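You operate a simulated robot arm through the tools that you are given. There is no shell and no other tool. Be economical: measure what you need, move in short steps, check, and stop when the job is done.

You run a simulated two-armed robot. Do the job below in one go: nothing can be reset, and whatever is moved stays where it is left.

Task
Take the teal tea towel from the sideboard end of the table and lay it out flat on the top of the side table.

The check looks at the end state, three seconds after you hand in, the way a careful person would. Anything else that was tipped, shoved, dropped, spilled or broken makes it a failure. Flat cloth is picked up by pressing the open fingertips on it (5 to 10 N) and closing them slowly along it; thin cloth reads only 2 to 8 mm in the jaws.

Robot
Two 7-joint arms with two-finger parallel grippers on one trunk, on a base that drives. Base frame: it is fixed to the floor where the robot stands at the start and does not move with it; the origin is under the middle of the robot, x ahead of it, y to its left, z up; the surface under the hand at the start is at about z = 75. Units: cm, degrees, N and s.
The left shoulder is at the start at [7, 17.8, 110.3], the right one opposite. With the tool pointing down near the work surface each hand reaches from about 26 to 72 cm from the robot's upright axis, wherever it stands, measured 20 degrees to its own side. Places, roughly: top of the side table [-110, 110, 90]. Payload 3.43 kg a hand.
The TCP of each hand is the grasp point between the finger pads, 3 cm short of the fingertips. In the tool frame z runs along the fingers and y along their closing line. Largest opening 9.4 cm; finger width 2.8, thickness 1; the body of the gripper, 5 by 9.6 cm, starts 5.5 cm behind the TCP.
Orientation is that of the tool frame in the base frame, as [roll, pitch, yaw] about the fixed x, y, z axes, in that order (R = Rz(yaw) Ry(pitch) Rx(roll)). With the fingers straight down and closing along the base's y, the tool's x points along the base's -x, its y along +y and its z along -z.

Tools
- The arms move only by the tool drive_tool. It takes "left_targets", "right_targets" or both (then of equal length, played together; a hand with none holds still); each is a list that holds one entry, the list of rows, each a list of 7 numbers: the shift along the base's x, y, z in m, then the turn, a rotation vector about the base's x, y, z in degrees, then the finger opening in m, from 0 to 0.094. In form: [[[tx, ty, tz, rx, ry, rz, claw], ...]]. A call has 1 to 10 rows; each row is the pose to reach, as a shift and turn from the pose commanded when the call began. Rows are played at 5 a second. More than 5 cm and 8.6 degrees between two rows, or a gripper value outside its range, and nothing of the call is played. Where a pose cannot be reached the arm comes as near as it can. A force on the tool above 40 N (or 10 N above the force at the start of the call, whichever is more), or a blocked arm, ends the call early, and 0.2 s more pass. The fingers move at their own pace (about 15.3 cm/s each) and stop on an object; they squeeze with about 38 N. The grip force told is the motor's: it shows also when the fingers shut on nothing. Time passes only in rows, and 0.2 s behind the last, so rows that repeat a pose let the fingers close. It gives the time, the measured TCP pose, the force on the tool (base axes), the opening and the grip force at its end, in the units of the frame above (readings bear some noise), with the torque about the TCP (base axes, N m) and any sound that the robot's microphone picked up.
- Cameras (640 x 400 px; columns grow to the right, rows downward): "scene" is now at [9.75, -1.8, 139.34]; the picture's right is [-0.39, -0.92, -0.00], its down [-0.79, 0.33, -0.51] and it looks along [0.47, -0.20, -0.86] (base axes); focal length 276 px, centre (320, 200). "left" rides on the left gripper at [7.6, -1.4, -10.2] in its tool frame; the picture's right is [0.18, 0.98, 0.00], its down [-0.75, 0.14, -0.64] and it looks along [-0.63, 0.12, 0.77] (tool axes); focal length 243 px, centre (320, 200). "right" rides on the right gripper at [7.6, 1.4, -10.3] in its tool frame; the picture's right is [-0.18, 0.98, 0.00], its down [-0.75, -0.14, -0.64] and it looks along [-0.63, -0.12, 0.77] (tool axes); focal length 243 px, centre (320, 200). There is no depth. A picture from a camera that has moved, and an enlarged one, comes with that camera's place and axes in the base frame and with its lens. The place of the scene camera against the robot may be out by one fixed shift of up to 2.5 cm in any direction.
- get_image(camera): a new picture of that camera. The clock stands still meanwhile.
- lift_body(by): slides the trunk up (or, below 0, down) by that many cm; the arms and the scene camera ride with it, the base frame stays. It gives what a move gives, with no picture.
- drive_base(legs): drives the robot by 1 to 6 legs, each [ahead, turn to the left] in cm and degrees, along the robot's own axes; the way and the turn of a leg run together, so that a leg with both is an arc; at most 150 cm and 180 degrees a leg. The arms and the cameras ride along, it lands a little off, and it stops where it bumps. It gives what a move gives.
- aim_head(pan, tilt): turns the head with the scene camera to pan (to the left, within 86 degrees either way) and tilt (down, from -29 to 69), counted from straight ahead of the robot. It gives what a move gives.
- enlarge(camera, box): a new picture of the part [left, top, right, bottom] of that camera's present view, enlarged. The clock stands still meanwhile.
- sign_off(): hands the job in; it is judged then, once.

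Work in short steps. Places have to be worked out from the pictures, the camera data and where the tool is seen: move nearer, look again, correct. Check each grasp and each placing, and mend what went wrong. You have 120 turns and 108 pictures in all, those below and enlarged ones among them. Open the grippers and draw the arms clear of the work before you hand the job in, unless the task says otherwise; then end with one line.

The tools are called after "Request:" as a command line: name --argument value ..., lists and objects as JSON in quotes. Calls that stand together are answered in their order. drive_tool: Moves the arms, as the interface text tells. Its arguments: {"type":"object","properties":{"left_targets":{"type":"array","items":{"type":"array","items":{"type":"array","items":{"type":"number"}}}},"right_targets":{"type":"array","items":{"type":"array","items":{"type":"array","items":{"type":"number"}}}}},"required":[]} The other tools are called the same way: lift_body (by) slides the trunk up or down; drive_base (legs) drives the base; aim_head (pan, tilt) turns the head that bears the scene camera; get_image (camera) takes a picture; enlarge (camera, box) takes an enlarged picture of a part of a camera's view; sign_off () hands the job in.

At the start:

```text
time_s: 0.0
left_eef_pos: [53.44, 5.03, 92.12]
left_tool_rot: [180.0, -0.1, -180.0]
left_contact_force: [0.1, 0.1, 1.1]
left_ft_torque: [0.0, 0.01, -0.01]
left_opening: 9.42
left_finger_force: 0.0
right_eef_pos: [36.41, -31.72, 88.97]
right_tool_rot: [179.9, -0.1, -179.9]
right_contact_force: [-0.4, -0.2, 0.2]
right_ft_torque: [0.01, 0.02, 0.01]
right_opening: 9.39
right_finger_force: 0.0
trunk travel left (down, up): [-68.3, 15.7]
robot x, y, heading: [-0.46, 0.28, -0.2]
head pan, tilt: [-22.8, 59.3]
```

scene: 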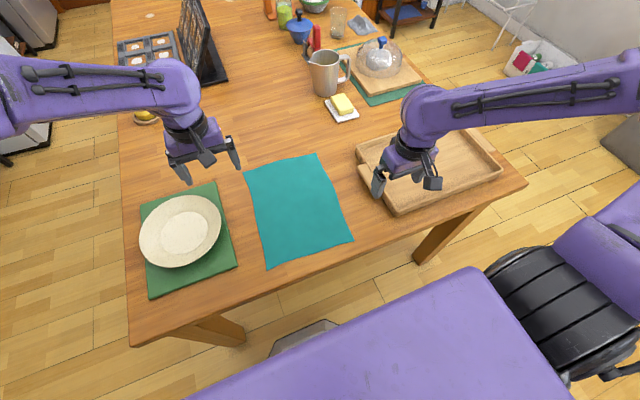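
right: 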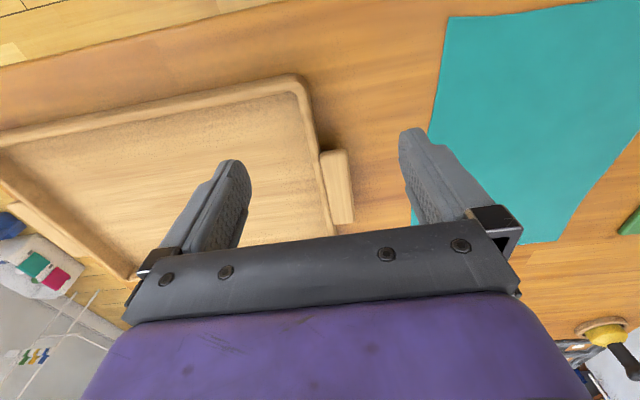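
left: 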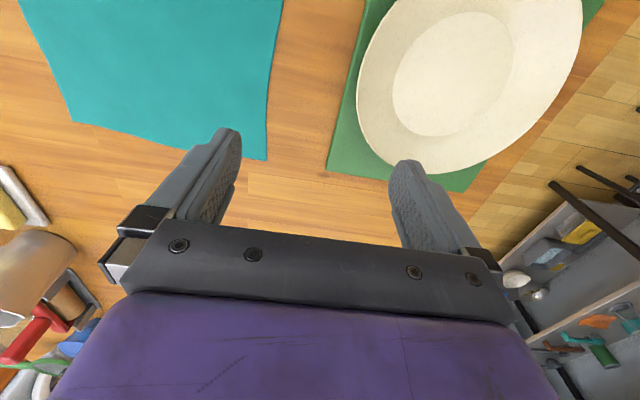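

The teal cloth ahead spans roughly x 31–62, y −21–+1. Before touching it I need to find out which end of the table is the sideboard end, so I look around.

Request:
aim_head --pan 0 --tilt 25

Request:
get_image --camera "scene"

Request:
aim_head --pan 80 --tilt 20

Request:
get_image --camera "scene"

Request:
aim_head --pan -80 --tilt 20

Request:
get_image --camera "scene"

```text
time_s: 1.0
left_eef_pos: [53.4, 4.89, 92.18]
left_tool_rot: [180.0, 0.0, -179.9]
left_contact_force: [-0.6, 0.9, 0.0]
left_ft_torque: [0.01, 0.02, -0.01]
left_opening: 9.39
left_finger_force: 0.1
right_eef_pos: [36.36, -31.78, 88.89]
right_tool_rot: [180.0, 0.0, -179.8]
right_contact_force: [-1.1, 0.1, -0.1]
right_ft_torque: [-0.02, 0.02, 0.03]
right_opening: 9.41
right_finger_force: 0.0
trunk travel left (down, up): [-68.3, 15.7]
robot x, y, heading: [0.22, -0.01, 0.1]
head pan, tilt: [0.0, 25.0]
```

```text
104 pictures are left
camera scene: at [12.74, 0.81, 144.26], right [0.0, -1.0, 0.0], down [-0.42, 0.0, -0.91], along [0.91, 0.0, -0.42], focal length 276 px, centre (320, 200)
```

scene: 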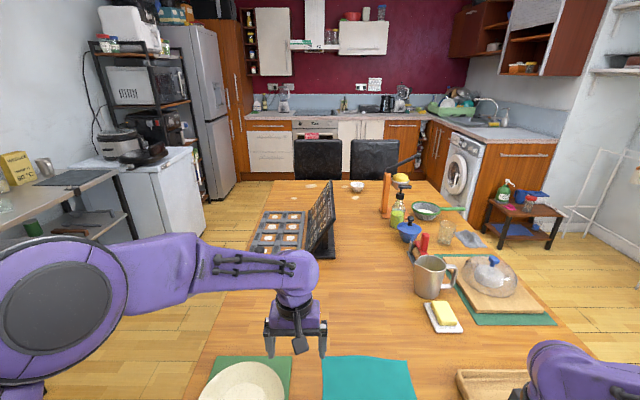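

```text
time_s: 2.5
left_eef_pos: [53.29, 4.87, 92.15]
left_tool_rot: [-180.0, 0.1, -179.9]
left_contact_force: [0.2, -0.3, -0.9]
left_ft_torque: [0.03, 0.02, -0.01]
left_opening: 9.41
left_finger_force: 0.1
right_eef_pos: [36.46, -31.78, 89.0]
right_tool_rot: [-180.0, 0.0, -180.0]
right_contact_force: [0.9, -0.5, 0.0]
right_ft_torque: [0.01, 0.01, -0.01]
right_opening: 9.41
right_finger_force: 0.0
trunk travel left (down, up): [-68.3, 15.7]
robot x, y, heading: [-0.1, 0.17, -0.2]
head pan, tilt: [80.0, 20.0]
```

```text
103 pictures are left
camera scene: at [5.16, 9.99, 145.07], right [0.98, -0.17, 0.0], down [-0.06, -0.34, -0.94], along [0.16, 0.93, -0.34], focal length 276 px, centre (320, 200)
```

scene: 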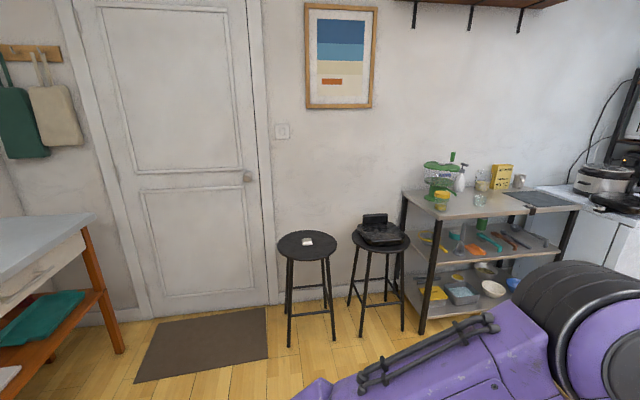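

```text
time_s: 5.0
left_eef_pos: [53.39, 4.86, 92.23]
left_tool_rot: [-179.9, 0.1, 180.0]
left_contact_force: [0.3, 0.5, 0.1]
left_ft_torque: [-0.01, -0.01, 0.0]
left_opening: 9.39
left_finger_force: 0.1
right_eef_pos: [36.44, -31.79, 88.96]
right_tool_rot: [-180.0, 0.0, -179.9]
right_contact_force: [0.1, 0.5, 0.1]
right_ft_torque: [-0.01, -0.02, 0.04]
right_opening: 9.38
right_finger_force: 0.0
trunk travel left (down, up): [-68.3, 15.7]
robot x, y, heading: [-0.01, 0.16, 0.3]
head pan, tilt: [-80.0, 20.0]
```

```text
102 pictures are left
camera scene: at [5.15, -8.35, 145.07], right [-0.98, -0.17, 0.0], down [-0.06, 0.34, -0.94], along [0.16, -0.93, -0.34], focal length 276 px, centre (320, 200)
```

scene: 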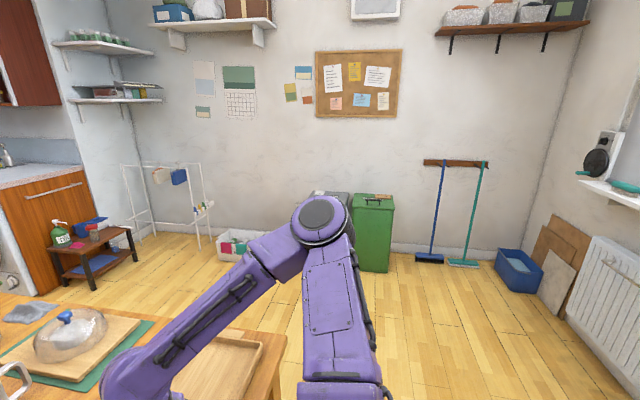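

Only one teal cloth is present (green ones are placemats), and its wrist-camera corners agree: about (62.5,0), (61.5,−22), (32,−20.5), (32,2). I'll bring both hands above the two near corners, fingers 4 cm open.

Request:
drive_tool --left_targets '[[[-0.035, -0.01, 0, 0, 0, 0, 0.04], [-0.07, -0.02, 0, 0, 0, 0, 0.04], [-0.105, -0.03, -0.01, 0, 0, 0, 0.04], [-0.14, -0.045, -0.03, 0, 0, 0, 0.04], [-0.175, -0.06, -0.05, 0, 0, 0, 0.04], [-0.197, -0.064, -0.08, 0, 0, 0, 0.04], [-0.197, -0.064, -0.1, 0, 0, 0, 0.04], [-0.197, -0.064, -0.1, 0, 0, 0, 0.04]]]' --right_targets '[[[0, 0.02, 0, 0, 0, 0, 0.04], [0, 0.05, 0, 0, 0, 0, 0.04], [0, 0.08, 0, 0, 0, 0, 0.04], [-0.01, 0.11, -0.01, 0, 0, 0, 0.04], [-0.02, 0.13, -0.03, 0, 0, 0, 0.04], [-0.027, 0.15, -0.05, 0, 0, 0, 0.04], [-0.027, 0.15, -0.07, 0, 0, 0, 0.04], [-0.027, 0.15, -0.07, 0, 0, 0, 0.04]]]'

Request:
aim_head --pan -12 --tilt 65

Request:
get_image --camera "scene"

Request:
get_image --camera "left"

Request:
get_image --camera "right"

```text
time_s: 7.0
left_eef_pos: [35.49, -2.43, 85.1]
left_tool_rot: [-174.5, 0.6, -176.5]
left_contact_force: [-0.7, 0.2, 0.2]
left_ft_torque: [0.0, -0.01, 0.0]
left_opening: 4.01
left_finger_force: 0.0
right_eef_pos: [33.81, -16.81, 81.88]
right_tool_rot: [-180.0, 0.0, -179.9]
right_contact_force: [-0.2, 0.1, 0.0]
right_ft_torque: [-0.02, -0.03, 0.0]
right_opening: 3.99
right_finger_force: 0.0
trunk travel left (down, up): [-68.3, 15.7]
robot x, y, heading: [0.44, 0.12, 0.1]
head pan, tilt: [-80.0, 20.0]
stopped in row 8 (left hand): the arm was blocked; the commanded pose is now the measured one
```

```text
time_s: 8.4
left_eef_pos: [35.46, -2.57, 85.13]
left_tool_rot: [-174.6, 0.6, -176.6]
left_contact_force: [-0.5, -0.1, 0.4]
left_ft_torque: [0.01, 0.01, -0.01]
left_opening: 3.99
left_finger_force: 0.0
right_eef_pos: [33.87, -16.73, 81.91]
right_tool_rot: [180.0, 0.1, -180.0]
right_contact_force: [-0.7, 1.0, 0.7]
right_ft_torque: [0.01, -0.03, 0.04]
right_opening: 3.98
right_finger_force: 0.0
trunk travel left (down, up): [-68.3, 15.7]
robot x, y, heading: [0.0, 0.58, -0.1]
head pan, tilt: [-12.0, 65.0]
```

```text
101 pictures are left
camera scene: at [9.46, -0.44, 138.7], right [-0.21, -0.98, 0.0], down [-0.89, 0.19, -0.42], along [0.41, -0.09, -0.91], focal length 276 px, centre (320, 200)
```

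scene: 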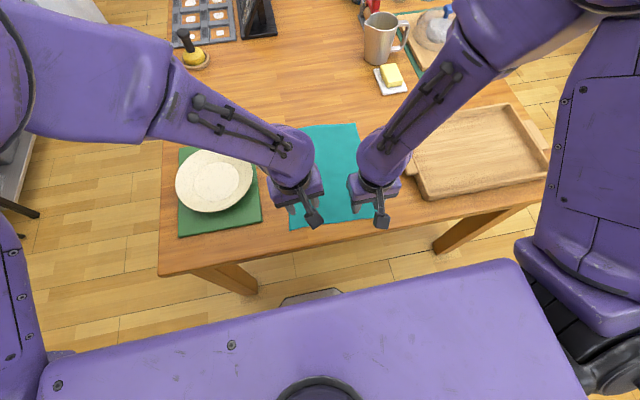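

```text
100 pictures are left
camera left: at [27.8, -3.35, 95.31], right [-0.24, 0.97, -0.09], down [0.73, 0.25, 0.63], along [0.64, 0.08, -0.77], focal length 243 px, centre (320, 200)
```

left: 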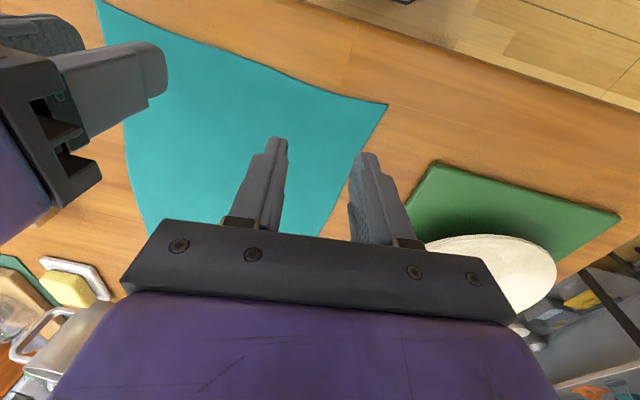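

```text
99 pictures are left
camera right: at [26.11, -15.29, 92.18], right [0.18, 0.98, 0.0], down [0.75, -0.14, 0.64], along [0.63, -0.12, -0.77], focal length 243 px, centre (320, 200)
```

right: 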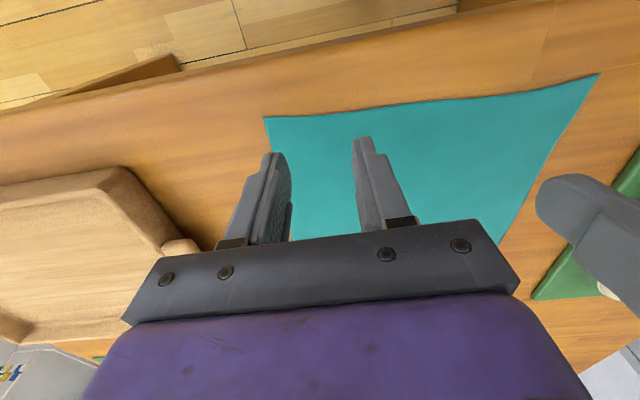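

The left arm hits a limit this close and across the body, so I'll raise the hands, then shift the base back and right by reversing in an S, which puts the cloth in front of the body.

Request:
drive_tool --left_targets '[[[0.01, 0.02, 0.04, 0, 0, 0, 0.04], [0.02, 0.04, 0.08, 0, 0, 0, 0.04], [0.04, 0.07, 0.1, -4.5, 0, -3.5, 0.04]]]' --right_targets '[[[0, 0, 0.04, 0, 0, 0, 0.04], [0, -0.01, 0.08, 0, 0, 0, 0.04], [0.02, -0.02, 0.12, 0, 0, 0, 0.04]]]'

Request:
drive_base --legs '[[-22, 22], [-22, -22], [27, 0]]'

Request:
get_image --camera "scene"

```text
time_s: 9.2
left_eef_pos: [39.44, 4.71, 95.14]
left_tool_rot: [-170.3, 0.5, 179.7]
left_contact_force: [0.3, 0.3, 0.1]
left_ft_torque: [0.0, -0.02, 0.02]
left_opening: 3.99
left_finger_force: 0.1
right_eef_pos: [35.97, -18.58, 94.13]
right_tool_rot: [-179.9, 0.0, -179.9]
right_contact_force: [0.7, -0.1, 0.5]
right_ft_torque: [0.0, 0.05, -0.01]
right_opening: 4.01
right_finger_force: 0.2
trunk travel left (down, up): [-68.3, 15.7]
robot x, y, heading: [0.29, -0.34, -0.3]
head pan, tilt: [-12.0, 65.0]
```

```text
time_s: 13.7
left_eef_pos: [22.74, -2.96, 95.11]
left_tool_rot: [-170.4, 0.6, -179.2]
left_contact_force: [0.8, 0.4, 0.2]
left_ft_torque: [0.03, 0.02, -0.01]
left_opening: 4.01
left_finger_force: 0.0
right_eef_pos: [19.79, -26.5, 94.13]
right_tool_rot: [180.0, 0.0, -178.8]
right_contact_force: [-0.2, -0.3, -0.7]
right_ft_torque: [0.02, 0.02, 0.01]
right_opening: 4.0
right_finger_force: 0.1
trunk travel left (down, up): [-68.3, 15.7]
robot x, y, heading: [-16.35, -8.19, 0.8]
head pan, tilt: [-12.0, 65.0]
```

```text
98 pictures are left
camera scene: at [-7.05, -8.6, 138.71], right [-0.19, -0.98, 0.0], down [-0.89, 0.17, -0.42], along [0.41, -0.08, -0.91], focal length 276 px, centre (320, 200)
```

scene: 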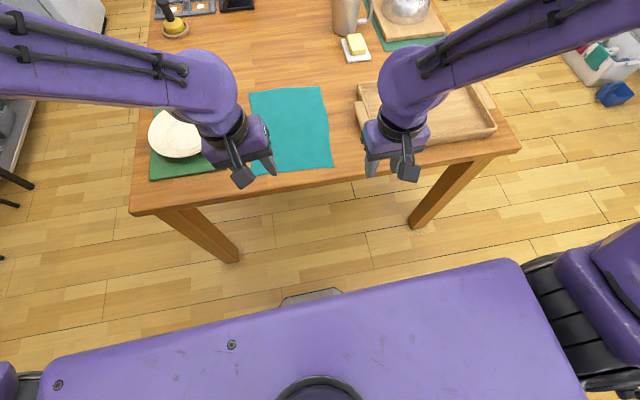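

The base now stands at (−16,−8) facing the table, with the cloth centred. I straighten the left tool and bring both hands above the near corners.

Request:
drive_tool --left_targets '[[[0.03, 0.005, 0, 3, 0, 0, 0.04], [0.06, 0.01, 0, 6, 0, 0, 0.04], [0.09, 0.012, -0.02, 9.6, 0, 0, 0.04], [0.11, 0.012, -0.05, 9.6, 0, 0, 0.04], [0.11, 0.012, -0.09, 9.6, 0, 0, 0.04], [0.11, 0.012, -0.131, 9.6, 0, 0, 0.04], [0.11, 0.012, -0.131, 9.6, 0, 0, 0.04]]]' --right_targets '[[[0.03, 0.04, 0, 0, 0, -0.5, 0.04], [0.07, 0.08, 0, 0, 0, -1, 0.04], [0.11, 0.097, -0.02, 0, 0, -1, 0.04], [0.14, 0.097, -0.05, 0, 0, -1, 0.04], [0.14, 0.097, -0.09, 0, 0, -1, 0.04], [0.14, 0.097, -0.121, 0, 0, -1, 0.04], [0.14, 0.097, -0.121, 0, 0, -1, 0.04]]]'

Request:
get_image --camera "left"

Request:
get_image --camera "right"

```text
refused: row 2 steps farther than a row can; nothing moved
```

```text
97 pictures are left
camera left: at [15.04, -2.79, 105.37], right [-0.2, 0.97, -0.17], down [0.74, 0.26, 0.62], along [0.64, 0.0, -0.77], focal length 243 px, centre (320, 200)
```

left: 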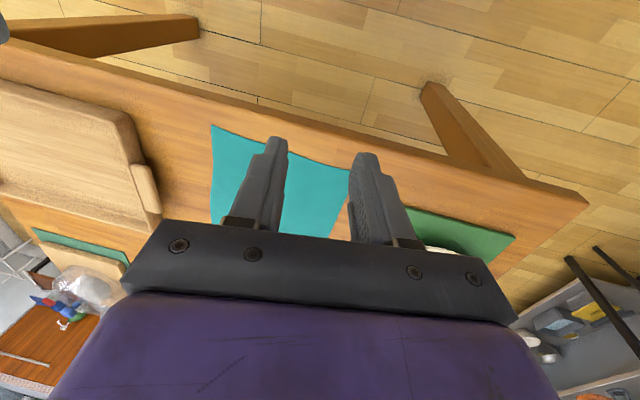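

```text
96 pictures are left
camera right: at [12.0, -25.2, 104.26], right [0.16, 0.99, 0.0], down [0.76, -0.13, 0.64], along [0.63, -0.11, -0.77], focal length 243 px, centre (320, 200)
```

right: 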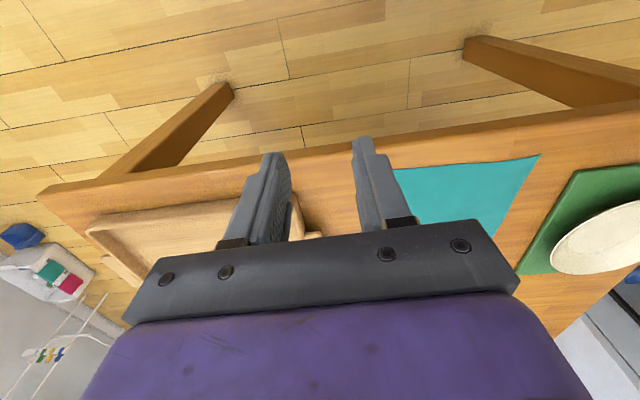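

One row stepped too far; I repeat with smaller steps.

Request:
drive_tool --left_targets '[[[0.03, 0.005, 0, 3, 0, 0, 0.04], [0.06, 0.01, 0, 6, 0, 0, 0.04], [0.08, 0.012, -0.01, 9.6, 0, 0, 0.04], [0.1, 0.012, -0.03, 9.6, 0, 0, 0.04], [0.11, 0.012, -0.06, 9.6, 0, 0, 0.04], [0.11, 0.012, -0.1, 9.6, 0, 0, 0.04], [0.11, 0.012, -0.131, 9.6, 0, 0, 0.04], [0.11, 0.012, -0.131, 9.6, 0, 0, 0.04]]]' --right_targets '[[[0.03, 0.03, 0, 0, 0, -0.5, 0.04], [0.06, 0.06, 0, 0, 0, -1, 0.04], [0.09, 0.09, -0.01, 0, 0, -1, 0.04], [0.12, 0.097, -0.03, 0, 0, -1, 0.04], [0.14, 0.097, -0.06, 0, 0, -1, 0.04], [0.14, 0.097, -0.09, 0, 0, -1, 0.04], [0.14, 0.097, -0.121, 0, 0, -1, 0.04], [0.14, 0.097, -0.121, 0, 0, -1, 0.04]]]'

Request:
get_image --camera "left"

Request:
get_image --camera "right"

```text
time_s: 15.5
left_eef_pos: [33.64, -1.9, 82.13]
left_tool_rot: [180.0, 0.7, -179.2]
left_contact_force: [-0.5, -0.4, 0.3]
left_ft_torque: [-0.02, -0.01, 0.0]
left_opening: 4.01
left_finger_force: 0.0
right_eef_pos: [33.7, -16.7, 82.02]
right_tool_rot: [180.0, 0.1, -179.9]
right_contact_force: [-0.3, 0.2, 0.4]
right_ft_torque: [-0.01, 0.01, 0.06]
right_opening: 3.99
right_finger_force: 0.1
trunk travel left (down, up): [-68.3, 15.7]
robot x, y, heading: [-16.68, -8.13, 0.9]
head pan, tilt: [-12.0, 65.0]
```

```text
95 pictures are left
camera left: at [25.91, -3.3, 92.16], right [-0.2, 0.98, 0.0], down [0.74, 0.15, 0.65], along [0.64, 0.13, -0.76], focal length 243 px, centre (320, 200)
```

left: 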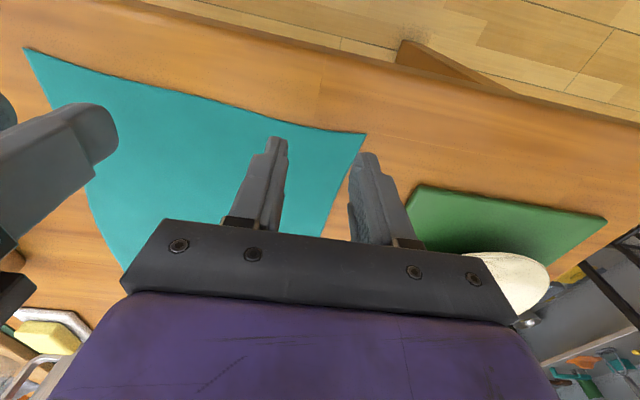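

```text
94 pictures are left
camera right: at [26.01, -15.29, 92.26], right [0.18, 0.98, 0.0], down [0.75, -0.14, 0.64], along [0.63, -0.12, -0.77], focal length 243 px, centre (320, 200)
```

right: 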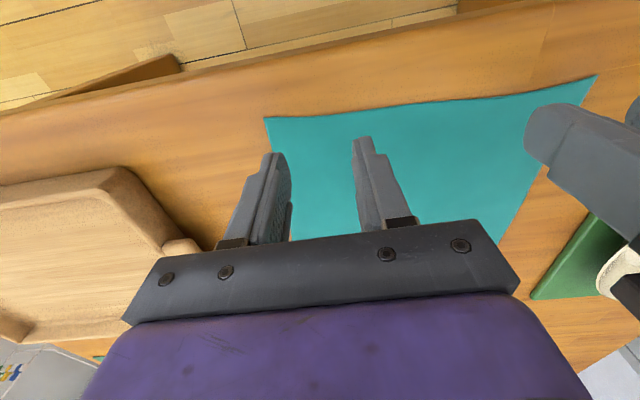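

Corner D is at about (33.2,1.7) and C at (31.9,−20.5). I nudge both hands inward along x and lower to just about contact.

Request:
drive_tool --left_targets '[[[0.012, 0, -0.01, 0, 0, 0, 0.04], [0.012, 0, -0.025, 0, 0, 0, 0.04], [0.012, 0, -0.035, 0, 0, 0, 0.04], [0.012, 0, -0.039, 0, 0, 0, 0.04], [0.012, 0, -0.039, 0, 0, 0, 0.04]]]' --right_targets '[[[0.005, 0, -0.01, 0, 0, 0, 0.04], [0.005, 0, -0.025, 0, 0, 0, 0.04], [0.005, 0, -0.035, 0, 0, 0, 0.04], [0.005, 0, -0.039, 0, 0, 0, 0.04], [0.005, 0, -0.039, 0, 0, 0, 0.04]]]'

```text
time_s: 16.7
left_eef_pos: [34.95, -1.86, 78.17]
left_tool_rot: [-180.0, 0.7, -179.3]
left_contact_force: [1.0, -0.3, -0.1]
left_ft_torque: [0.02, 0.04, 0.01]
left_opening: 4.01
left_finger_force: 0.2
right_eef_pos: [34.45, -16.82, 78.01]
right_tool_rot: [-180.0, 0.2, -179.9]
right_contact_force: [1.0, -0.2, 11.1]
right_ft_torque: [-0.09, -0.02, -0.01]
right_opening: 3.99
right_finger_force: 0.0
trunk travel left (down, up): [-68.3, 15.7]
robot x, y, heading: [-16.33, -8.06, 0.9]
head pan, tilt: [-12.0, 65.0]
```

Right presses with about 11 N; left is just above. I lower the left slightly, ease the right a touch.

Request:
drive_tool --left_targets '[[[0, 0, -0.001, 0, 0, 0, 0.04], [0, 0, -0.002, 0, 0, 0, 0.04], [0, 0, -0.002, 0, 0, 0, 0.04]]]' --right_targets '[[[0, 0, 0.0003, 0, 0, 0, 0.04], [0, 0, 0.0003, 0, 0, 0, 0.04], [0, 0, 0.0003, 0, 0, 0, 0.04]]]'

```text
time_s: 17.5
left_eef_pos: [34.94, -1.8, 78.1]
left_tool_rot: [180.0, 1.0, -179.2]
left_contact_force: [0.9, 2.9, 17.8]
left_ft_torque: [0.18, 0.15, 0.01]
left_opening: 4.0
left_finger_force: 0.0
right_eef_pos: [34.11, -16.78, 78.16]
right_tool_rot: [-179.9, -0.1, -179.8]
right_contact_force: [0.0, -0.6, 2.2]
right_ft_torque: [0.0, 0.01, -0.01]
right_opening: 4.04
right_finger_force: 0.1
trunk travel left (down, up): [-68.3, 15.7]
robot x, y, heading: [-16.58, -8.28, 0.9]
head pan, tilt: [-12.0, 65.0]
```

Force stiffness is about 30 N/mm; I trim to about 8 N each and close the fingers slowly along the cloth.

Request:
drive_tool --left_targets '[[[0, 0, 0.0003, 0, 0, 0, 0.04], [0, 0, 0.0003, 0, 0, 0, 0.035], [0, 0, 0.0003, 0, 0, 0, 0.03], [0, 0, 0.0003, 0, 0, 0, 0.025], [0, 0, 0.0003, 0, 0, 0, 0.02], [0, 0, 0.0003, 0, 0, 0, 0.015], [0, 0, 0.0003, 0, 0, 0, 0.01], [0, 0, 0.0003, 0, 0, 0, 0.005], [0, 0, 0.0003, 0, 0, 0, 0], [0, 0, 0.0003, 0, 0, 0, 0]]]' --right_targets '[[[0, 0, -0.0002, 0, 0, 0, 0.04], [0, 0, -0.0002, 0, 0, 0, 0.035], [0, 0, -0.0002, 0, 0, 0, 0.03], [0, 0, -0.0002, 0, 0, 0, 0.025], [0, 0, -0.0002, 0, 0, 0, 0.02], [0, 0, -0.0002, 0, 0, 0, 0.015], [0, 0, -0.0002, 0, 0, 0, 0.01], [0, 0, -0.0002, 0, 0, 0, 0.005], [0, 0, -0.0002, 0, 0, 0, 0], [0, 0, -0.0002, 0, 0, 0, 0]]]'

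Request:
get_image --camera "left"

Request:
get_image --camera "right"

```text
time_s: 19.7
left_eef_pos: [34.77, -1.89, 78.2]
left_tool_rot: [180.0, 0.9, -179.2]
left_contact_force: [0.4, 1.3, 25.4]
left_ft_torque: [0.12, 0.19, -0.07]
left_opening: 0.61
left_finger_force: 37.9
right_eef_pos: [34.3, -16.74, 78.19]
right_tool_rot: [-179.9, 0.3, -179.8]
right_contact_force: [-0.5, -0.4, 0.6]
right_ft_torque: [-0.01, 0.02, 0.0]
right_opening: 0.03
right_finger_force: 33.0
trunk travel left (down, up): [-68.3, 15.7]
robot x, y, heading: [-16.37, -8.27, 0.9]
head pan, tilt: [-12.0, 65.0]
```

```text
93 pictures are left
camera left: at [27.09, -3.35, 88.2], right [-0.2, 0.98, 0.0], down [0.74, 0.15, 0.65], along [0.64, 0.13, -0.76], focal length 243 px, centre (320, 200)
```

left: 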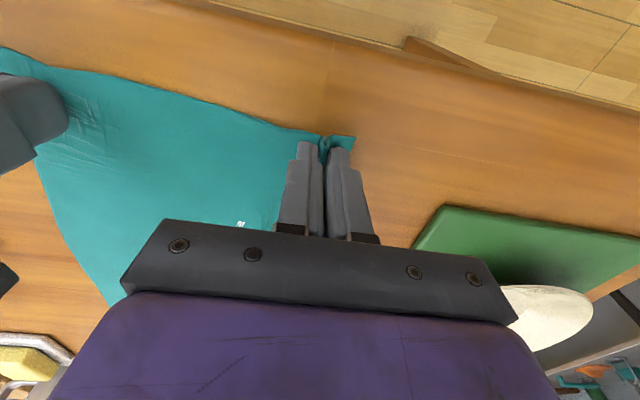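

```text
92 pictures are left
camera right: at [26.39, -15.38, 88.41], right [0.18, 0.98, 0.0], down [0.75, -0.14, 0.64], along [0.63, -0.12, -0.76], focal length 243 px, centre (320, 200)
```

right: 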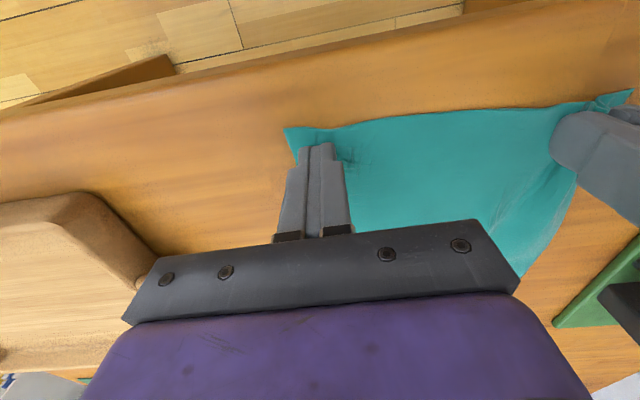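

Left holds a fold (0.61 cm) near its corner; right slipped (0.03). I lift the right, reopen, shift inward, and press again; left eases up slightly.

Request:
drive_tool --left_targets '[[[0, 0, 0.001, 0, 0, 0, 0], [0, 0, 0.001, 0, 0, 0, 0], [0, 0, 0.001, 0, 0, 0, 0], [0, 0, 0.001, 0, 0, 0, 0], [0, 0, 0.001, 0, 0, 0, 0], [0, 0, 0.001, 0, 0, 0, 0]]]' --right_targets '[[[0, 0, 0.015, 0, 0, 0, 0], [0, 0.01, 0.02, 0, 0, 0, 0.04], [0, 0.02, 0.02, 0, 0, 0, 0.04], [0, 0.02, 0.01, 0, 0, 0, 0.04], [0, 0.02, 0.001, 0, 0, 0, 0.04], [0, 0.02, -0.0003, 0, 0, 0, 0.04]]]'

```text
time_s: 21.1
left_eef_pos: [34.84, -1.94, 78.29]
left_tool_rot: [-179.9, 0.8, -179.2]
left_contact_force: [0.5, 1.1, 11.0]
left_ft_torque: [0.06, -0.06, -0.05]
left_opening: 0.51
left_finger_force: 38.1
right_eef_pos: [34.22, -14.84, 78.23]
right_tool_rot: [180.0, 0.2, -179.9]
right_contact_force: [-1.1, -0.4, 7.9]
right_ft_torque: [-0.11, 0.12, -0.03]
right_opening: 4.01
right_finger_force: 0.1
trunk travel left (down, up): [-68.3, 15.7]
robot x, y, heading: [-16.17, -8.18, 1.1]
head pan, tilt: [-12.0, 65.0]
```

Right presses 7.9 N; I close with a slight further press.

Request:
drive_tool --right_targets '[[[0, 0, -0.0002, 0, 0, 0, 0.037], [0, 0, -0.0002, 0, 0, 0, 0.033], [0, 0, -0.0002, 0, 0, 0, 0.029], [0, 0, -0.0002, 0, 0, 0, 0.025], [0, 0, -0.0002, 0, 0, 0, 0.02], [0, 0, -0.0002, 0, 0, 0, 0.015], [0, 0, -0.0002, 0, 0, 0, 0.01], [0, 0, -0.0002, 0, 0, 0, 0.005], [0, 0, -0.0002, 0, 0, 0, 0], [0, 0, -0.0002, 0, 0, 0, 0]]]'

Request:
get_image --camera "right"

```text
time_s: 23.3
left_eef_pos: [34.72, -1.96, 78.2]
left_tool_rot: [-179.9, 0.8, -179.2]
left_contact_force: [-1.9, -12.2, 3.0]
left_ft_torque: [-0.4, 0.06, 0.03]
left_opening: 0.23
left_finger_force: 37.0
right_eef_pos: [34.18, -14.61, 78.12]
right_tool_rot: [179.9, 0.3, -180.0]
right_contact_force: [1.9, 12.3, 17.7]
right_ft_torque: [0.35, 0.09, -0.14]
right_opening: 0.22
right_finger_force: 37.5
trunk travel left (down, up): [-68.3, 15.7]
robot x, y, heading: [-16.39, -8.54, 0.8]
head pan, tilt: [-12.0, 65.0]
```

```text
91 pictures are left
camera right: at [26.36, -13.29, 88.35], right [0.18, 0.98, 0.0], down [0.75, -0.14, 0.64], along [0.63, -0.12, -0.76], focal length 243 px, centre (320, 200)
```

right: 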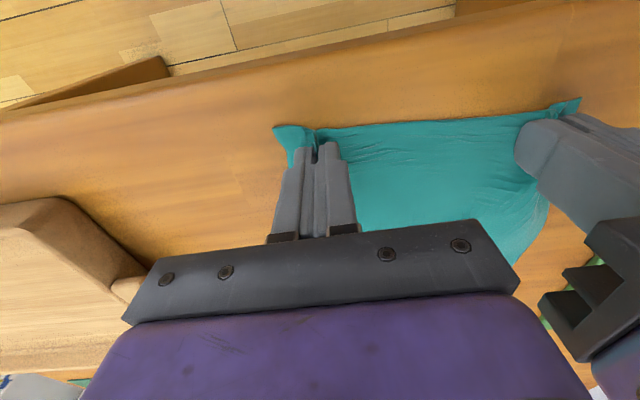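

Both hands grip, with 12 N tension between them. I relax by bringing them 6 mm together and lift a little to check.

Request:
drive_tool --left_targets '[[[0, -0.003, 0.003, 0, 0, 0, 0], [0, -0.003, 0.015, 0, 0, 0, 0], [0, -0.003, 0.03, 0, 0, 0, 0], [0, -0.003, 0.05, 0, 0, 0, 0], [0, -0.003, 0.07, 0, 0, 0, 0]]]' --right_targets '[[[0, 0.003, 0.003, 0, 0, 0, 0], [0, 0.003, 0.015, 0, 0, 0, 0], [0, 0.003, 0.03, 0, 0, 0, 0], [0, 0.003, 0.05, 0, 0, 0, 0], [0, 0.003, 0.07, 0, 0, 0, 0]]]'

Request:
get_image --camera "scene"

Request:
get_image --camera "left"

Request:
get_image --camera "right"

```text
time_s: 24.5
left_eef_pos: [34.84, -2.1, 85.14]
left_tool_rot: [-179.9, 0.7, -179.2]
left_contact_force: [-0.3, -3.3, -0.2]
left_ft_torque: [-0.09, 0.05, -0.02]
left_opening: 0.26
left_finger_force: 36.9
right_eef_pos: [34.3, -14.4, 84.87]
right_tool_rot: [180.0, 0.0, -179.9]
right_contact_force: [0.6, 2.5, -0.2]
right_ft_torque: [0.06, 0.01, -0.03]
right_opening: 0.21
right_finger_force: 36.7
trunk travel left (down, up): [-68.3, 15.7]
robot x, y, heading: [-16.69, -8.13, 1.0]
head pan, tilt: [-12.0, 65.0]
```

```text
90 pictures are left
camera scene: at [-7.14, -8.64, 138.71], right [-0.19, -0.98, 0.0], down [-0.89, 0.17, -0.42], along [0.42, -0.08, -0.91], focal length 276 px, centre (320, 200)
```

scene: 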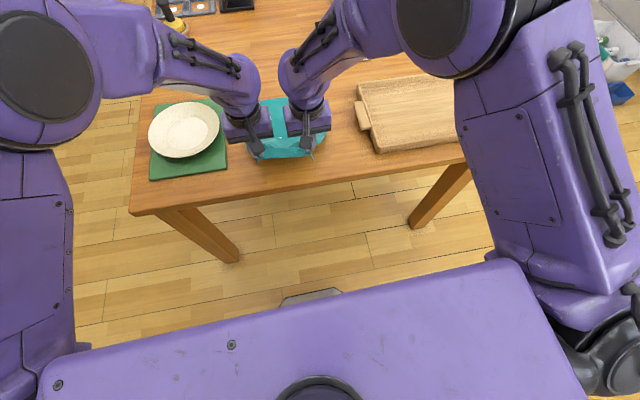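

```text
89 pictures are left
camera left: at [27.07, -3.54, 95.21], right [-0.2, 0.98, 0.0], down [0.74, 0.15, 0.65], along [0.64, 0.13, -0.76], focal length 243 px, centre (320, 200)
```

left: 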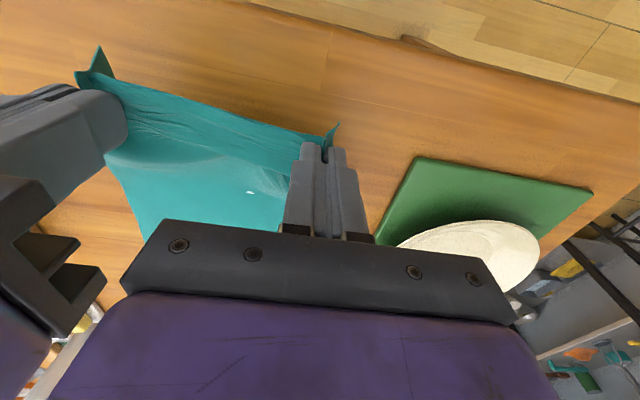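

```text
88 pictures are left
camera right: at [26.49, -13.01, 95.14], right [0.18, 0.98, 0.0], down [0.75, -0.14, 0.64], along [0.63, -0.12, -0.77], focal length 243 px, centre (320, 200)
```

right: 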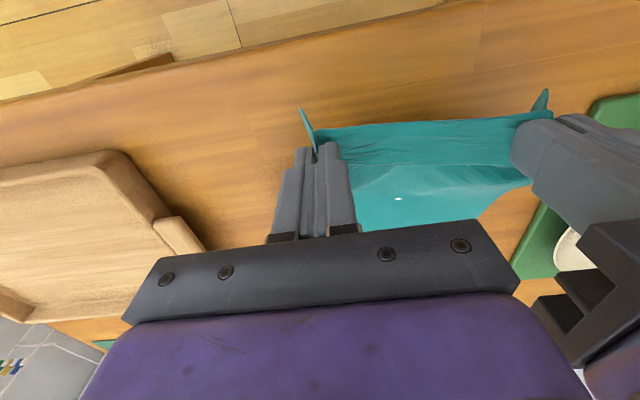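

Grip is sound. I lift 24 cm more, then back away from the table.

Request:
drive_tool --left_targets '[[[0, 0, 0.035, 0, 0, 0, 0], [0, 0, 0.07, 0, 0, 0, 0], [0, 0, 0.105, 0, 0, 0, 0], [0, 0, 0.14, 0, 0, 0, 0], [0, 0, 0.175, 0, 0, 0, 0], [0, 0, 0.21, 0, 0, 0, 0], [0, 0, 0.24, 0, 0, 0, 0]]]' --right_targets '[[[0, 0, 0.035, 0, 0, 0, 0], [0, 0, 0.07, 0, 0, 0, 0], [0, 0, 0.105, 0, 0, 0, 0], [0, 0, 0.14, 0, 0, 0, 0], [0, 0, 0.175, 0, 0, 0, 0], [0, 0, 0.21, 0, 0, 0, 0], [0, 0, 0.24, 0, 0, 0, 0]]]'

Request:
drive_base --legs '[[-25, 0]]'

Request:
aim_head --pan 86 --tilt 25

Request:
get_image --camera "scene"

```text
time_s: 26.1
left_eef_pos: [34.85, -2.14, 109.12]
left_tool_rot: [-180.0, 0.7, -179.2]
left_contact_force: [-0.3, -3.1, 0.2]
left_ft_torque: [-0.13, 0.0, -0.01]
left_opening: 0.22
left_finger_force: 37.0
right_eef_pos: [34.26, -14.62, 108.72]
right_tool_rot: [-180.0, 0.1, -179.9]
right_contact_force: [-0.1, 3.2, 0.6]
right_ft_torque: [0.09, -0.01, -0.05]
right_opening: 0.24
right_finger_force: 37.3
trunk travel left (down, up): [-68.3, 15.7]
robot x, y, heading: [-16.74, -8.25, 0.9]
head pan, tilt: [-12.0, 65.0]
```

```text
time_s: 27.9
left_eef_pos: [9.44, -2.47, 109.08]
left_tool_rot: [-179.9, 0.6, -179.2]
left_contact_force: [-0.5, -4.2, -0.2]
left_ft_torque: [-0.14, 0.04, 0.01]
left_opening: 0.22
left_finger_force: 37.4
right_eef_pos: [8.87, -14.84, 108.86]
right_tool_rot: [180.0, -0.1, -179.8]
right_contact_force: [0.9, 4.0, 0.6]
right_ft_torque: [0.14, -0.01, -0.08]
right_opening: 0.22
right_finger_force: 37.5
trunk travel left (down, up): [-68.3, 15.7]
robot x, y, heading: [-41.87, -8.89, 1.1]
head pan, tilt: [-12.0, 65.0]
```

```text
time_s: 29.7
left_eef_pos: [9.35, -2.55, 109.09]
left_tool_rot: [180.0, 0.6, -179.1]
left_contact_force: [-0.1, -4.2, -0.6]
left_ft_torque: [-0.15, 0.02, 0.02]
left_opening: 0.27
left_finger_force: 37.4
right_eef_pos: [8.85, -14.91, 108.92]
right_tool_rot: [180.0, 0.0, -179.8]
right_contact_force: [0.5, 4.4, 0.6]
right_ft_torque: [0.09, -0.01, -0.04]
right_opening: 0.21
right_finger_force: 36.8
trunk travel left (down, up): [-68.3, 15.7]
robot x, y, heading: [-41.91, -8.9, 1.3]
head pan, tilt: [85.9, 25.0]
```

```text
87 pictures are left
camera scene: at [-37.89, 1.3, 144.26], right [1.0, -0.05, 0.0], down [-0.02, -0.42, -0.91], along [0.05, 0.9, -0.42], focal length 276 px, centre (320, 200)
```

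scene: 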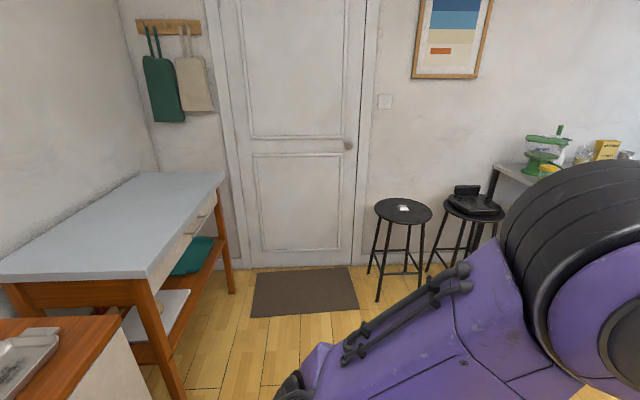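

The empty grey-topped side table spans about x −135…−86, y 68…160. I raise trunk and hands so the hanging cloth clears z=90, then turn left and look along the route.

Request:
lift_body --by 15

Request:
drive_tool --left_targets '[[[0, 0, 0.03, 0, 0, 0, 0], [0, 0, 0.06, 0, 0, 0, 0]]]' --right_targets '[[[0, 0, 0.03, 0, 0, 0, 0], [0, 0, 0.06, 0, 0, 0, 0]]]'

Request:
drive_base --legs '[[0, 89]]'

Request:
aim_head --pan 0 --tilt 45

Request:
get_image --camera "scene"

Request:
aim_head --pan 60 --tilt 40

Request:
get_image --camera "scene"

```text
time_s: 31.4
left_eef_pos: [9.44, -2.47, 124.14]
left_tool_rot: [-179.9, 0.6, -179.1]
left_contact_force: [-0.1, -3.7, 0.6]
left_ft_torque: [-0.12, -0.01, 0.01]
left_opening: 0.22
left_finger_force: 36.9
right_eef_pos: [8.84, -14.81, 123.8]
right_tool_rot: [180.0, 0.0, -179.6]
right_contact_force: [0.8, 3.2, -0.1]
right_ft_torque: [0.1, -0.02, -0.07]
right_opening: 0.2
right_finger_force: 36.6
trunk travel left (down, up): [-83.3, 0.7]
robot x, y, heading: [-41.93, -8.91, 0.9]
head pan, tilt: [85.9, 25.0]
```

```text
time_s: 32.0
left_eef_pos: [9.16, -2.44, 130.25]
left_tool_rot: [180.0, 0.7, -179.1]
left_contact_force: [0.0, -2.8, -0.1]
left_ft_torque: [-0.1, -0.03, -0.02]
left_opening: 0.22
left_finger_force: 37.3
right_eef_pos: [8.82, -14.89, 129.84]
right_tool_rot: [179.9, 0.0, -179.7]
right_contact_force: [0.6, 3.0, -0.1]
right_ft_torque: [0.09, -0.01, -0.03]
right_opening: 0.24
right_finger_force: 36.8
trunk travel left (down, up): [-83.3, 0.7]
robot x, y, heading: [-41.95, -9.15, 1.1]
head pan, tilt: [85.9, 25.0]
```

```text
time_s: 36.2
left_eef_pos: [-46.19, 42.66, 130.14]
left_tool_rot: [-180.0, 0.6, -91.2]
left_contact_force: [3.6, -0.3, 0.1]
left_ft_torque: [0.02, -0.08, -0.02]
left_opening: 0.24
left_finger_force: 37.2
right_eef_pos: [-33.79, 41.79, 129.82]
right_tool_rot: [180.0, -0.1, -91.8]
right_contact_force: [-2.5, 0.6, -0.1]
right_ft_torque: [-0.01, 0.06, -0.1]
right_opening: 0.22
right_finger_force: 37.5
trunk travel left (down, up): [-83.3, 0.7]
robot x, y, heading: [-41.96, -8.92, 89.0]
head pan, tilt: [85.9, 25.0]
```

```text
time_s: 37.8
left_eef_pos: [-46.23, 42.78, 130.13]
left_tool_rot: [180.0, 0.5, -91.1]
left_contact_force: [2.8, 0.3, 0.0]
left_ft_torque: [0.0, -0.12, -0.03]
left_opening: 0.25
left_finger_force: 36.9
right_eef_pos: [-33.96, 41.73, 129.79]
right_tool_rot: [180.0, 0.0, -91.8]
right_contact_force: [-2.2, 0.3, 0.9]
right_ft_torque: [0.01, 0.09, -0.09]
right_opening: 0.23
right_finger_force: 37.2
trunk travel left (down, up): [-83.3, 0.7]
robot x, y, heading: [-42.12, -8.86, 89.0]
head pan, tilt: [0.0, 45.0]
```

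```text
86 pictures are left
camera scene: at [-43.16, 5.16, 156.21], right [1.0, -0.02, 0.0], down [-0.01, -0.71, -0.71], along [0.01, 0.71, -0.71], focal length 276 px, centre (320, 200)
```

scene: 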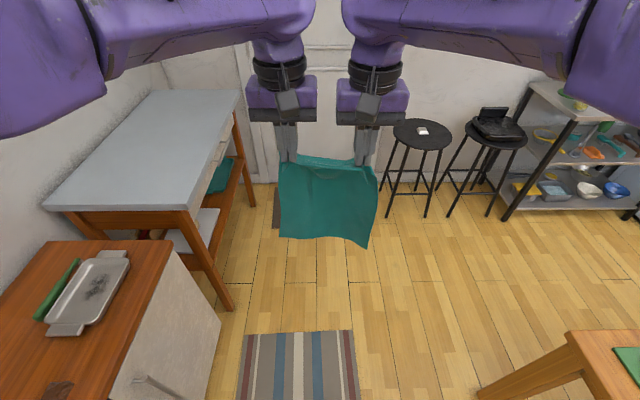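

```text
time_s: 39.1
left_eef_pos: [-46.25, 42.58, 130.18]
left_tool_rot: [179.9, 0.6, -91.2]
left_contact_force: [2.7, -0.1, -0.6]
left_ft_torque: [-0.04, -0.08, -0.04]
left_opening: 0.22
left_finger_force: 37.0
right_eef_pos: [-33.94, 41.87, 129.87]
right_tool_rot: [179.9, 0.0, -91.9]
right_contact_force: [-3.3, -0.3, 0.1]
right_ft_torque: [0.02, 0.1, -0.08]
right_opening: 0.22
right_finger_force: 37.2
trunk travel left (down, up): [-83.3, 0.7]
robot x, y, heading: [-41.82, -8.6, 88.9]
head pan, tilt: [60.0, 40.0]
```

```text
85 pictures are left
camera scene: at [-50.58, 1.42, 156.93], right [0.52, 0.86, 0.0], down [0.55, -0.33, -0.77], along [-0.66, 0.4, -0.64], focal length 276 px, centre (320, 200)
```

scene: 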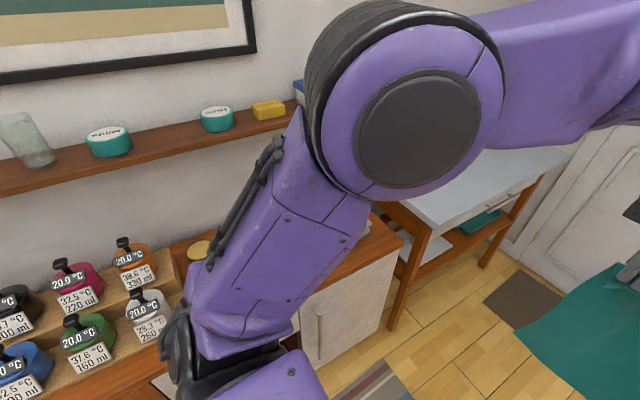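

The route along x≈−42 is clear (main table edge is ~70 cm to the right). I drive to y≈112 and turn to face the side table.

Request:
drive_base --legs '[[119, 1]]'

Request:
drive_base --legs '[[0, 90]]'

Request:
aim_head --pan 0 --tilt 50

Request:
get_image --camera "scene"

```text
time_s: 45.1
left_eef_pos: [-46.4, 161.14, 130.1]
left_tool_rot: [180.0, 0.7, -89.8]
left_contact_force: [2.3, -0.7, -0.5]
left_ft_torque: [0.0, -0.07, -0.02]
left_opening: 0.24
left_finger_force: 37.0
right_eef_pos: [-34.08, 160.42, 129.87]
right_tool_rot: [-180.0, 0.0, -90.7]
right_contact_force: [-2.6, -0.9, 0.1]
right_ft_torque: [0.01, 0.09, -0.09]
right_opening: 0.21
right_finger_force: 37.2
trunk travel left (down, up): [-83.3, 0.7]
robot x, y, heading: [-41.13, 109.78, 89.9]
head pan, tilt: [60.0, 40.0]
```

```text
time_s: 49.4
left_eef_pos: [-92.27, 103.8, 130.16]
left_tool_rot: [179.9, 0.6, 0.9]
left_contact_force: [0.7, 3.3, 0.0]
left_ft_torque: [0.09, -0.05, -0.05]
left_opening: 0.23
left_finger_force: 37.0
right_eef_pos: [-91.84, 116.12, 129.8]
right_tool_rot: [-180.0, 0.0, 0.0]
right_contact_force: [-0.7, -2.7, 0.5]
right_ft_torque: [-0.09, -0.01, -0.08]
right_opening: 0.21
right_finger_force: 36.9
trunk travel left (down, up): [-83.3, 0.7]
robot x, y, heading: [-40.66, 110.0, -179.2]
head pan, tilt: [60.0, 40.0]
```

```text
time_s: 50.6
left_eef_pos: [-92.28, 103.74, 130.2]
left_tool_rot: [180.0, 0.6, 0.8]
left_contact_force: [-0.6, 2.6, 0.0]
left_ft_torque: [0.08, 0.0, -0.02]
left_opening: 0.23
left_finger_force: 37.8
right_eef_pos: [-91.9, 116.1, 129.91]
right_tool_rot: [-180.0, 0.0, 0.1]
right_contact_force: [0.5, -2.3, 0.6]
right_ft_torque: [-0.06, -0.02, -0.03]
right_opening: 0.23
right_finger_force: 36.6
trunk travel left (down, up): [-83.3, 0.7]
robot x, y, heading: [-40.72, 109.72, -179.2]
head pan, tilt: [0.0, 50.0]
```

```text
84 pictures are left
camera scene: at [-55.25, 110.34, 155.51], right [-0.02, 1.0, 0.0], down [0.77, 0.01, -0.64], along [-0.64, -0.01, -0.77], focal length 276 px, centre (320, 200)
```

scene: 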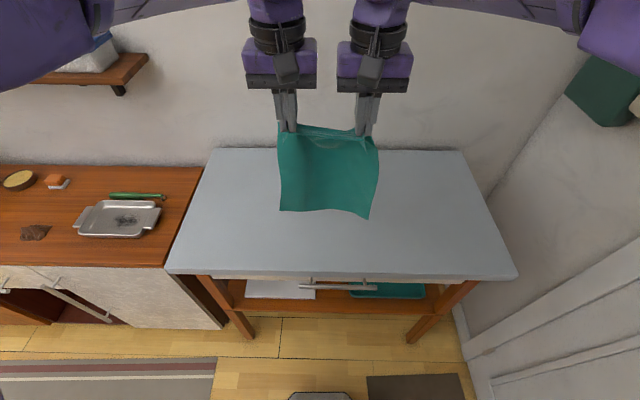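

The robot faces the empty grey top (near edge x≈−85, back x≈−133). I drive 13 cm nearer so the hands can reach far enough over the top.

Request:
drive_base --legs '[[13, -0.8]]'

Request:
get_image --camera "scene"

Request:
get_image --camera "left"

```text
time_s: 51.9
left_eef_pos: [-104.82, 104.29, 130.29]
left_tool_rot: [-180.0, 0.8, 0.0]
left_contact_force: [0.8, 3.3, -0.6]
left_ft_torque: [0.09, 0.03, -0.03]
left_opening: 0.23
left_finger_force: 36.6
right_eef_pos: [-104.09, 116.62, 130.07]
right_tool_rot: [-180.0, 0.3, -0.6]
right_contact_force: [0.1, -2.9, -0.2]
right_ft_torque: [-0.1, 0.0, -0.08]
right_opening: 0.21
right_finger_force: 37.1
trunk travel left (down, up): [-83.3, 0.7]
robot x, y, heading: [-53.66, 109.68, -179.7]
head pan, tilt: [0.0, 50.0]
```

```text
83 pictures are left
camera scene: at [-67.69, 110.37, 155.54], right [0.0, 1.0, 0.0], down [0.76, 0.0, -0.64], along [-0.64, 0.0, -0.76], focal length 276 px, centre (320, 200)
```

scene: 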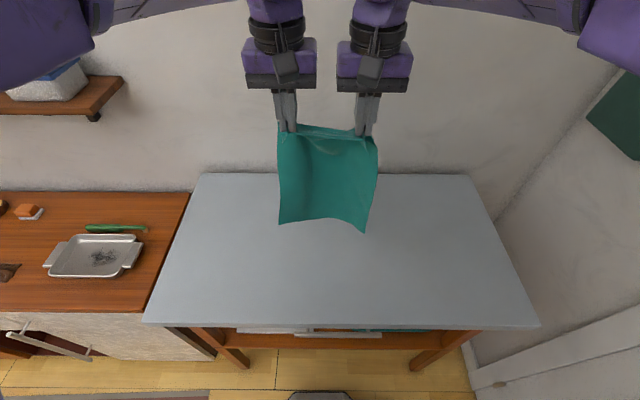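

```text
82 pictures are left
camera left: at [-97.04, 105.83, 140.32], right [0.18, -0.98, 0.0], down [-0.74, -0.14, 0.65], along [-0.64, -0.12, -0.76], focal length 243 px, centre (320, 200)
```

left: 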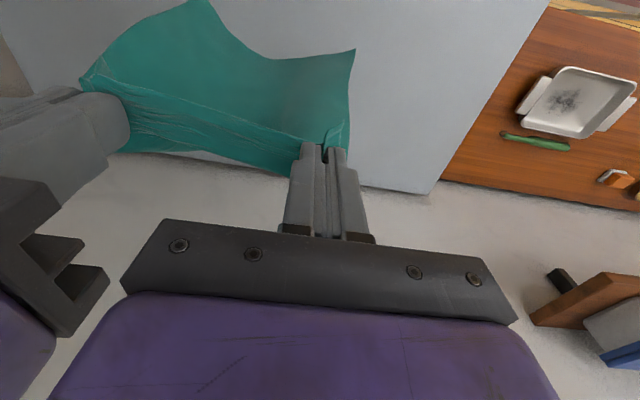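

The towel hangs straight, about 27 cm below the fingertips. I move the hands out to x≈−119 and down so the lower edge is just above the top.

Request:
drive_tool --left_targets '[[[-0.035, 0, 0, 0, 0, 0, 0], [-0.07, 0, 0, 0, 0, 0, 0], [-0.105, 0, 0, 0, 0, 0, 0], [-0.142, 0, 0, 0, 0, 0, 0], [-0.142, 0, -0.03, 0, 0, 0, 0], [-0.142, 0, -0.06, 0, 0, 0, 0], [-0.142, 0, -0.08, 0, 0, 0, 0], [-0.142, 0, -0.08, 0, 0, 0, 0]]]' --right_targets '[[[-0.037, 0, 0, 0, 0, 0, 0], [-0.075, 0, 0, 0, 0, 0, 0], [-0.112, 0, 0, 0, 0, 0, 0], [-0.149, 0, 0, 0, 0, 0, 0], [-0.149, 0, -0.03, 0, 0, 0, 0], [-0.149, 0, -0.06, 0, 0, 0, 0], [-0.149, 0, -0.078, 0, 0, 0, 0], [-0.149, 0, -0.078, 0, 0, 0, 0]]]'

Request:
get_image --camera "scene"

Request:
get_image --camera "left"

```text
time_s: 53.2
left_eef_pos: [-117.79, 103.2, 126.56]
left_tool_rot: [-178.4, 0.3, -0.4]
left_contact_force: [0.0, 18.3, -0.5]
left_ft_torque: [0.58, -0.06, -0.15]
left_opening: 0.22
left_finger_force: 37.4
left hand out of reach, approached as far as the arm can: row 4, 5, 6
right_eef_pos: [-117.79, 116.9, 126.8]
right_tool_rot: [178.4, -0.1, -0.1]
right_contact_force: [-0.6, -19.0, -0.7]
right_ft_torque: [-0.53, 0.0, 0.03]
right_opening: 0.2
right_finger_force: 36.5
right hand out of reach, approached as far as the arm can: row 4, 5, 6
trunk travel left (down, up): [-83.3, 0.7]
robot x, y, heading: [-53.75, 109.94, -180.0]
head pan, tilt: [0.0, 50.0]
stopped in row 6 (left hand): the force on the tool passed its limit at 53 N (the readings are from after the stop); the commanded pose is now the measured one
```

```text
81 pictures are left
camera scene: at [-68.22, 110.23, 155.49], right [0.0, 1.0, 0.0], down [0.77, 0.0, -0.64], along [-0.64, 0.0, -0.77], focal length 276 px, centre (320, 200)
```

scene: 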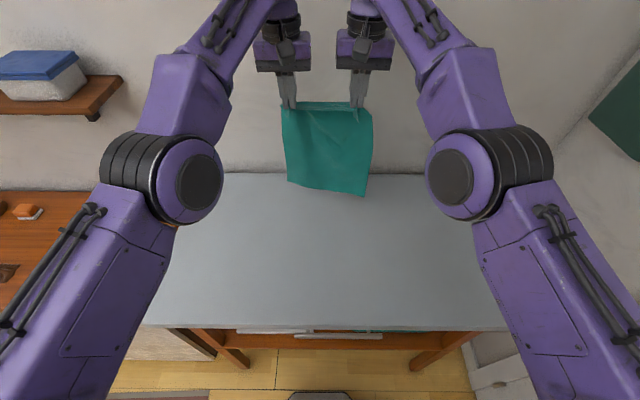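

```text
80 pictures are left
camera left: at [-109.9, 104.36, 136.69], right [0.18, -0.98, -0.03], down [-0.75, -0.15, 0.64], along [-0.64, -0.09, -0.76], focal length 243 px, centre (320, 200)
```

left: 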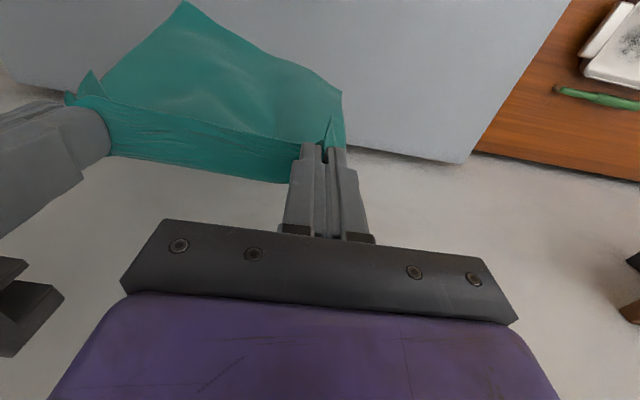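

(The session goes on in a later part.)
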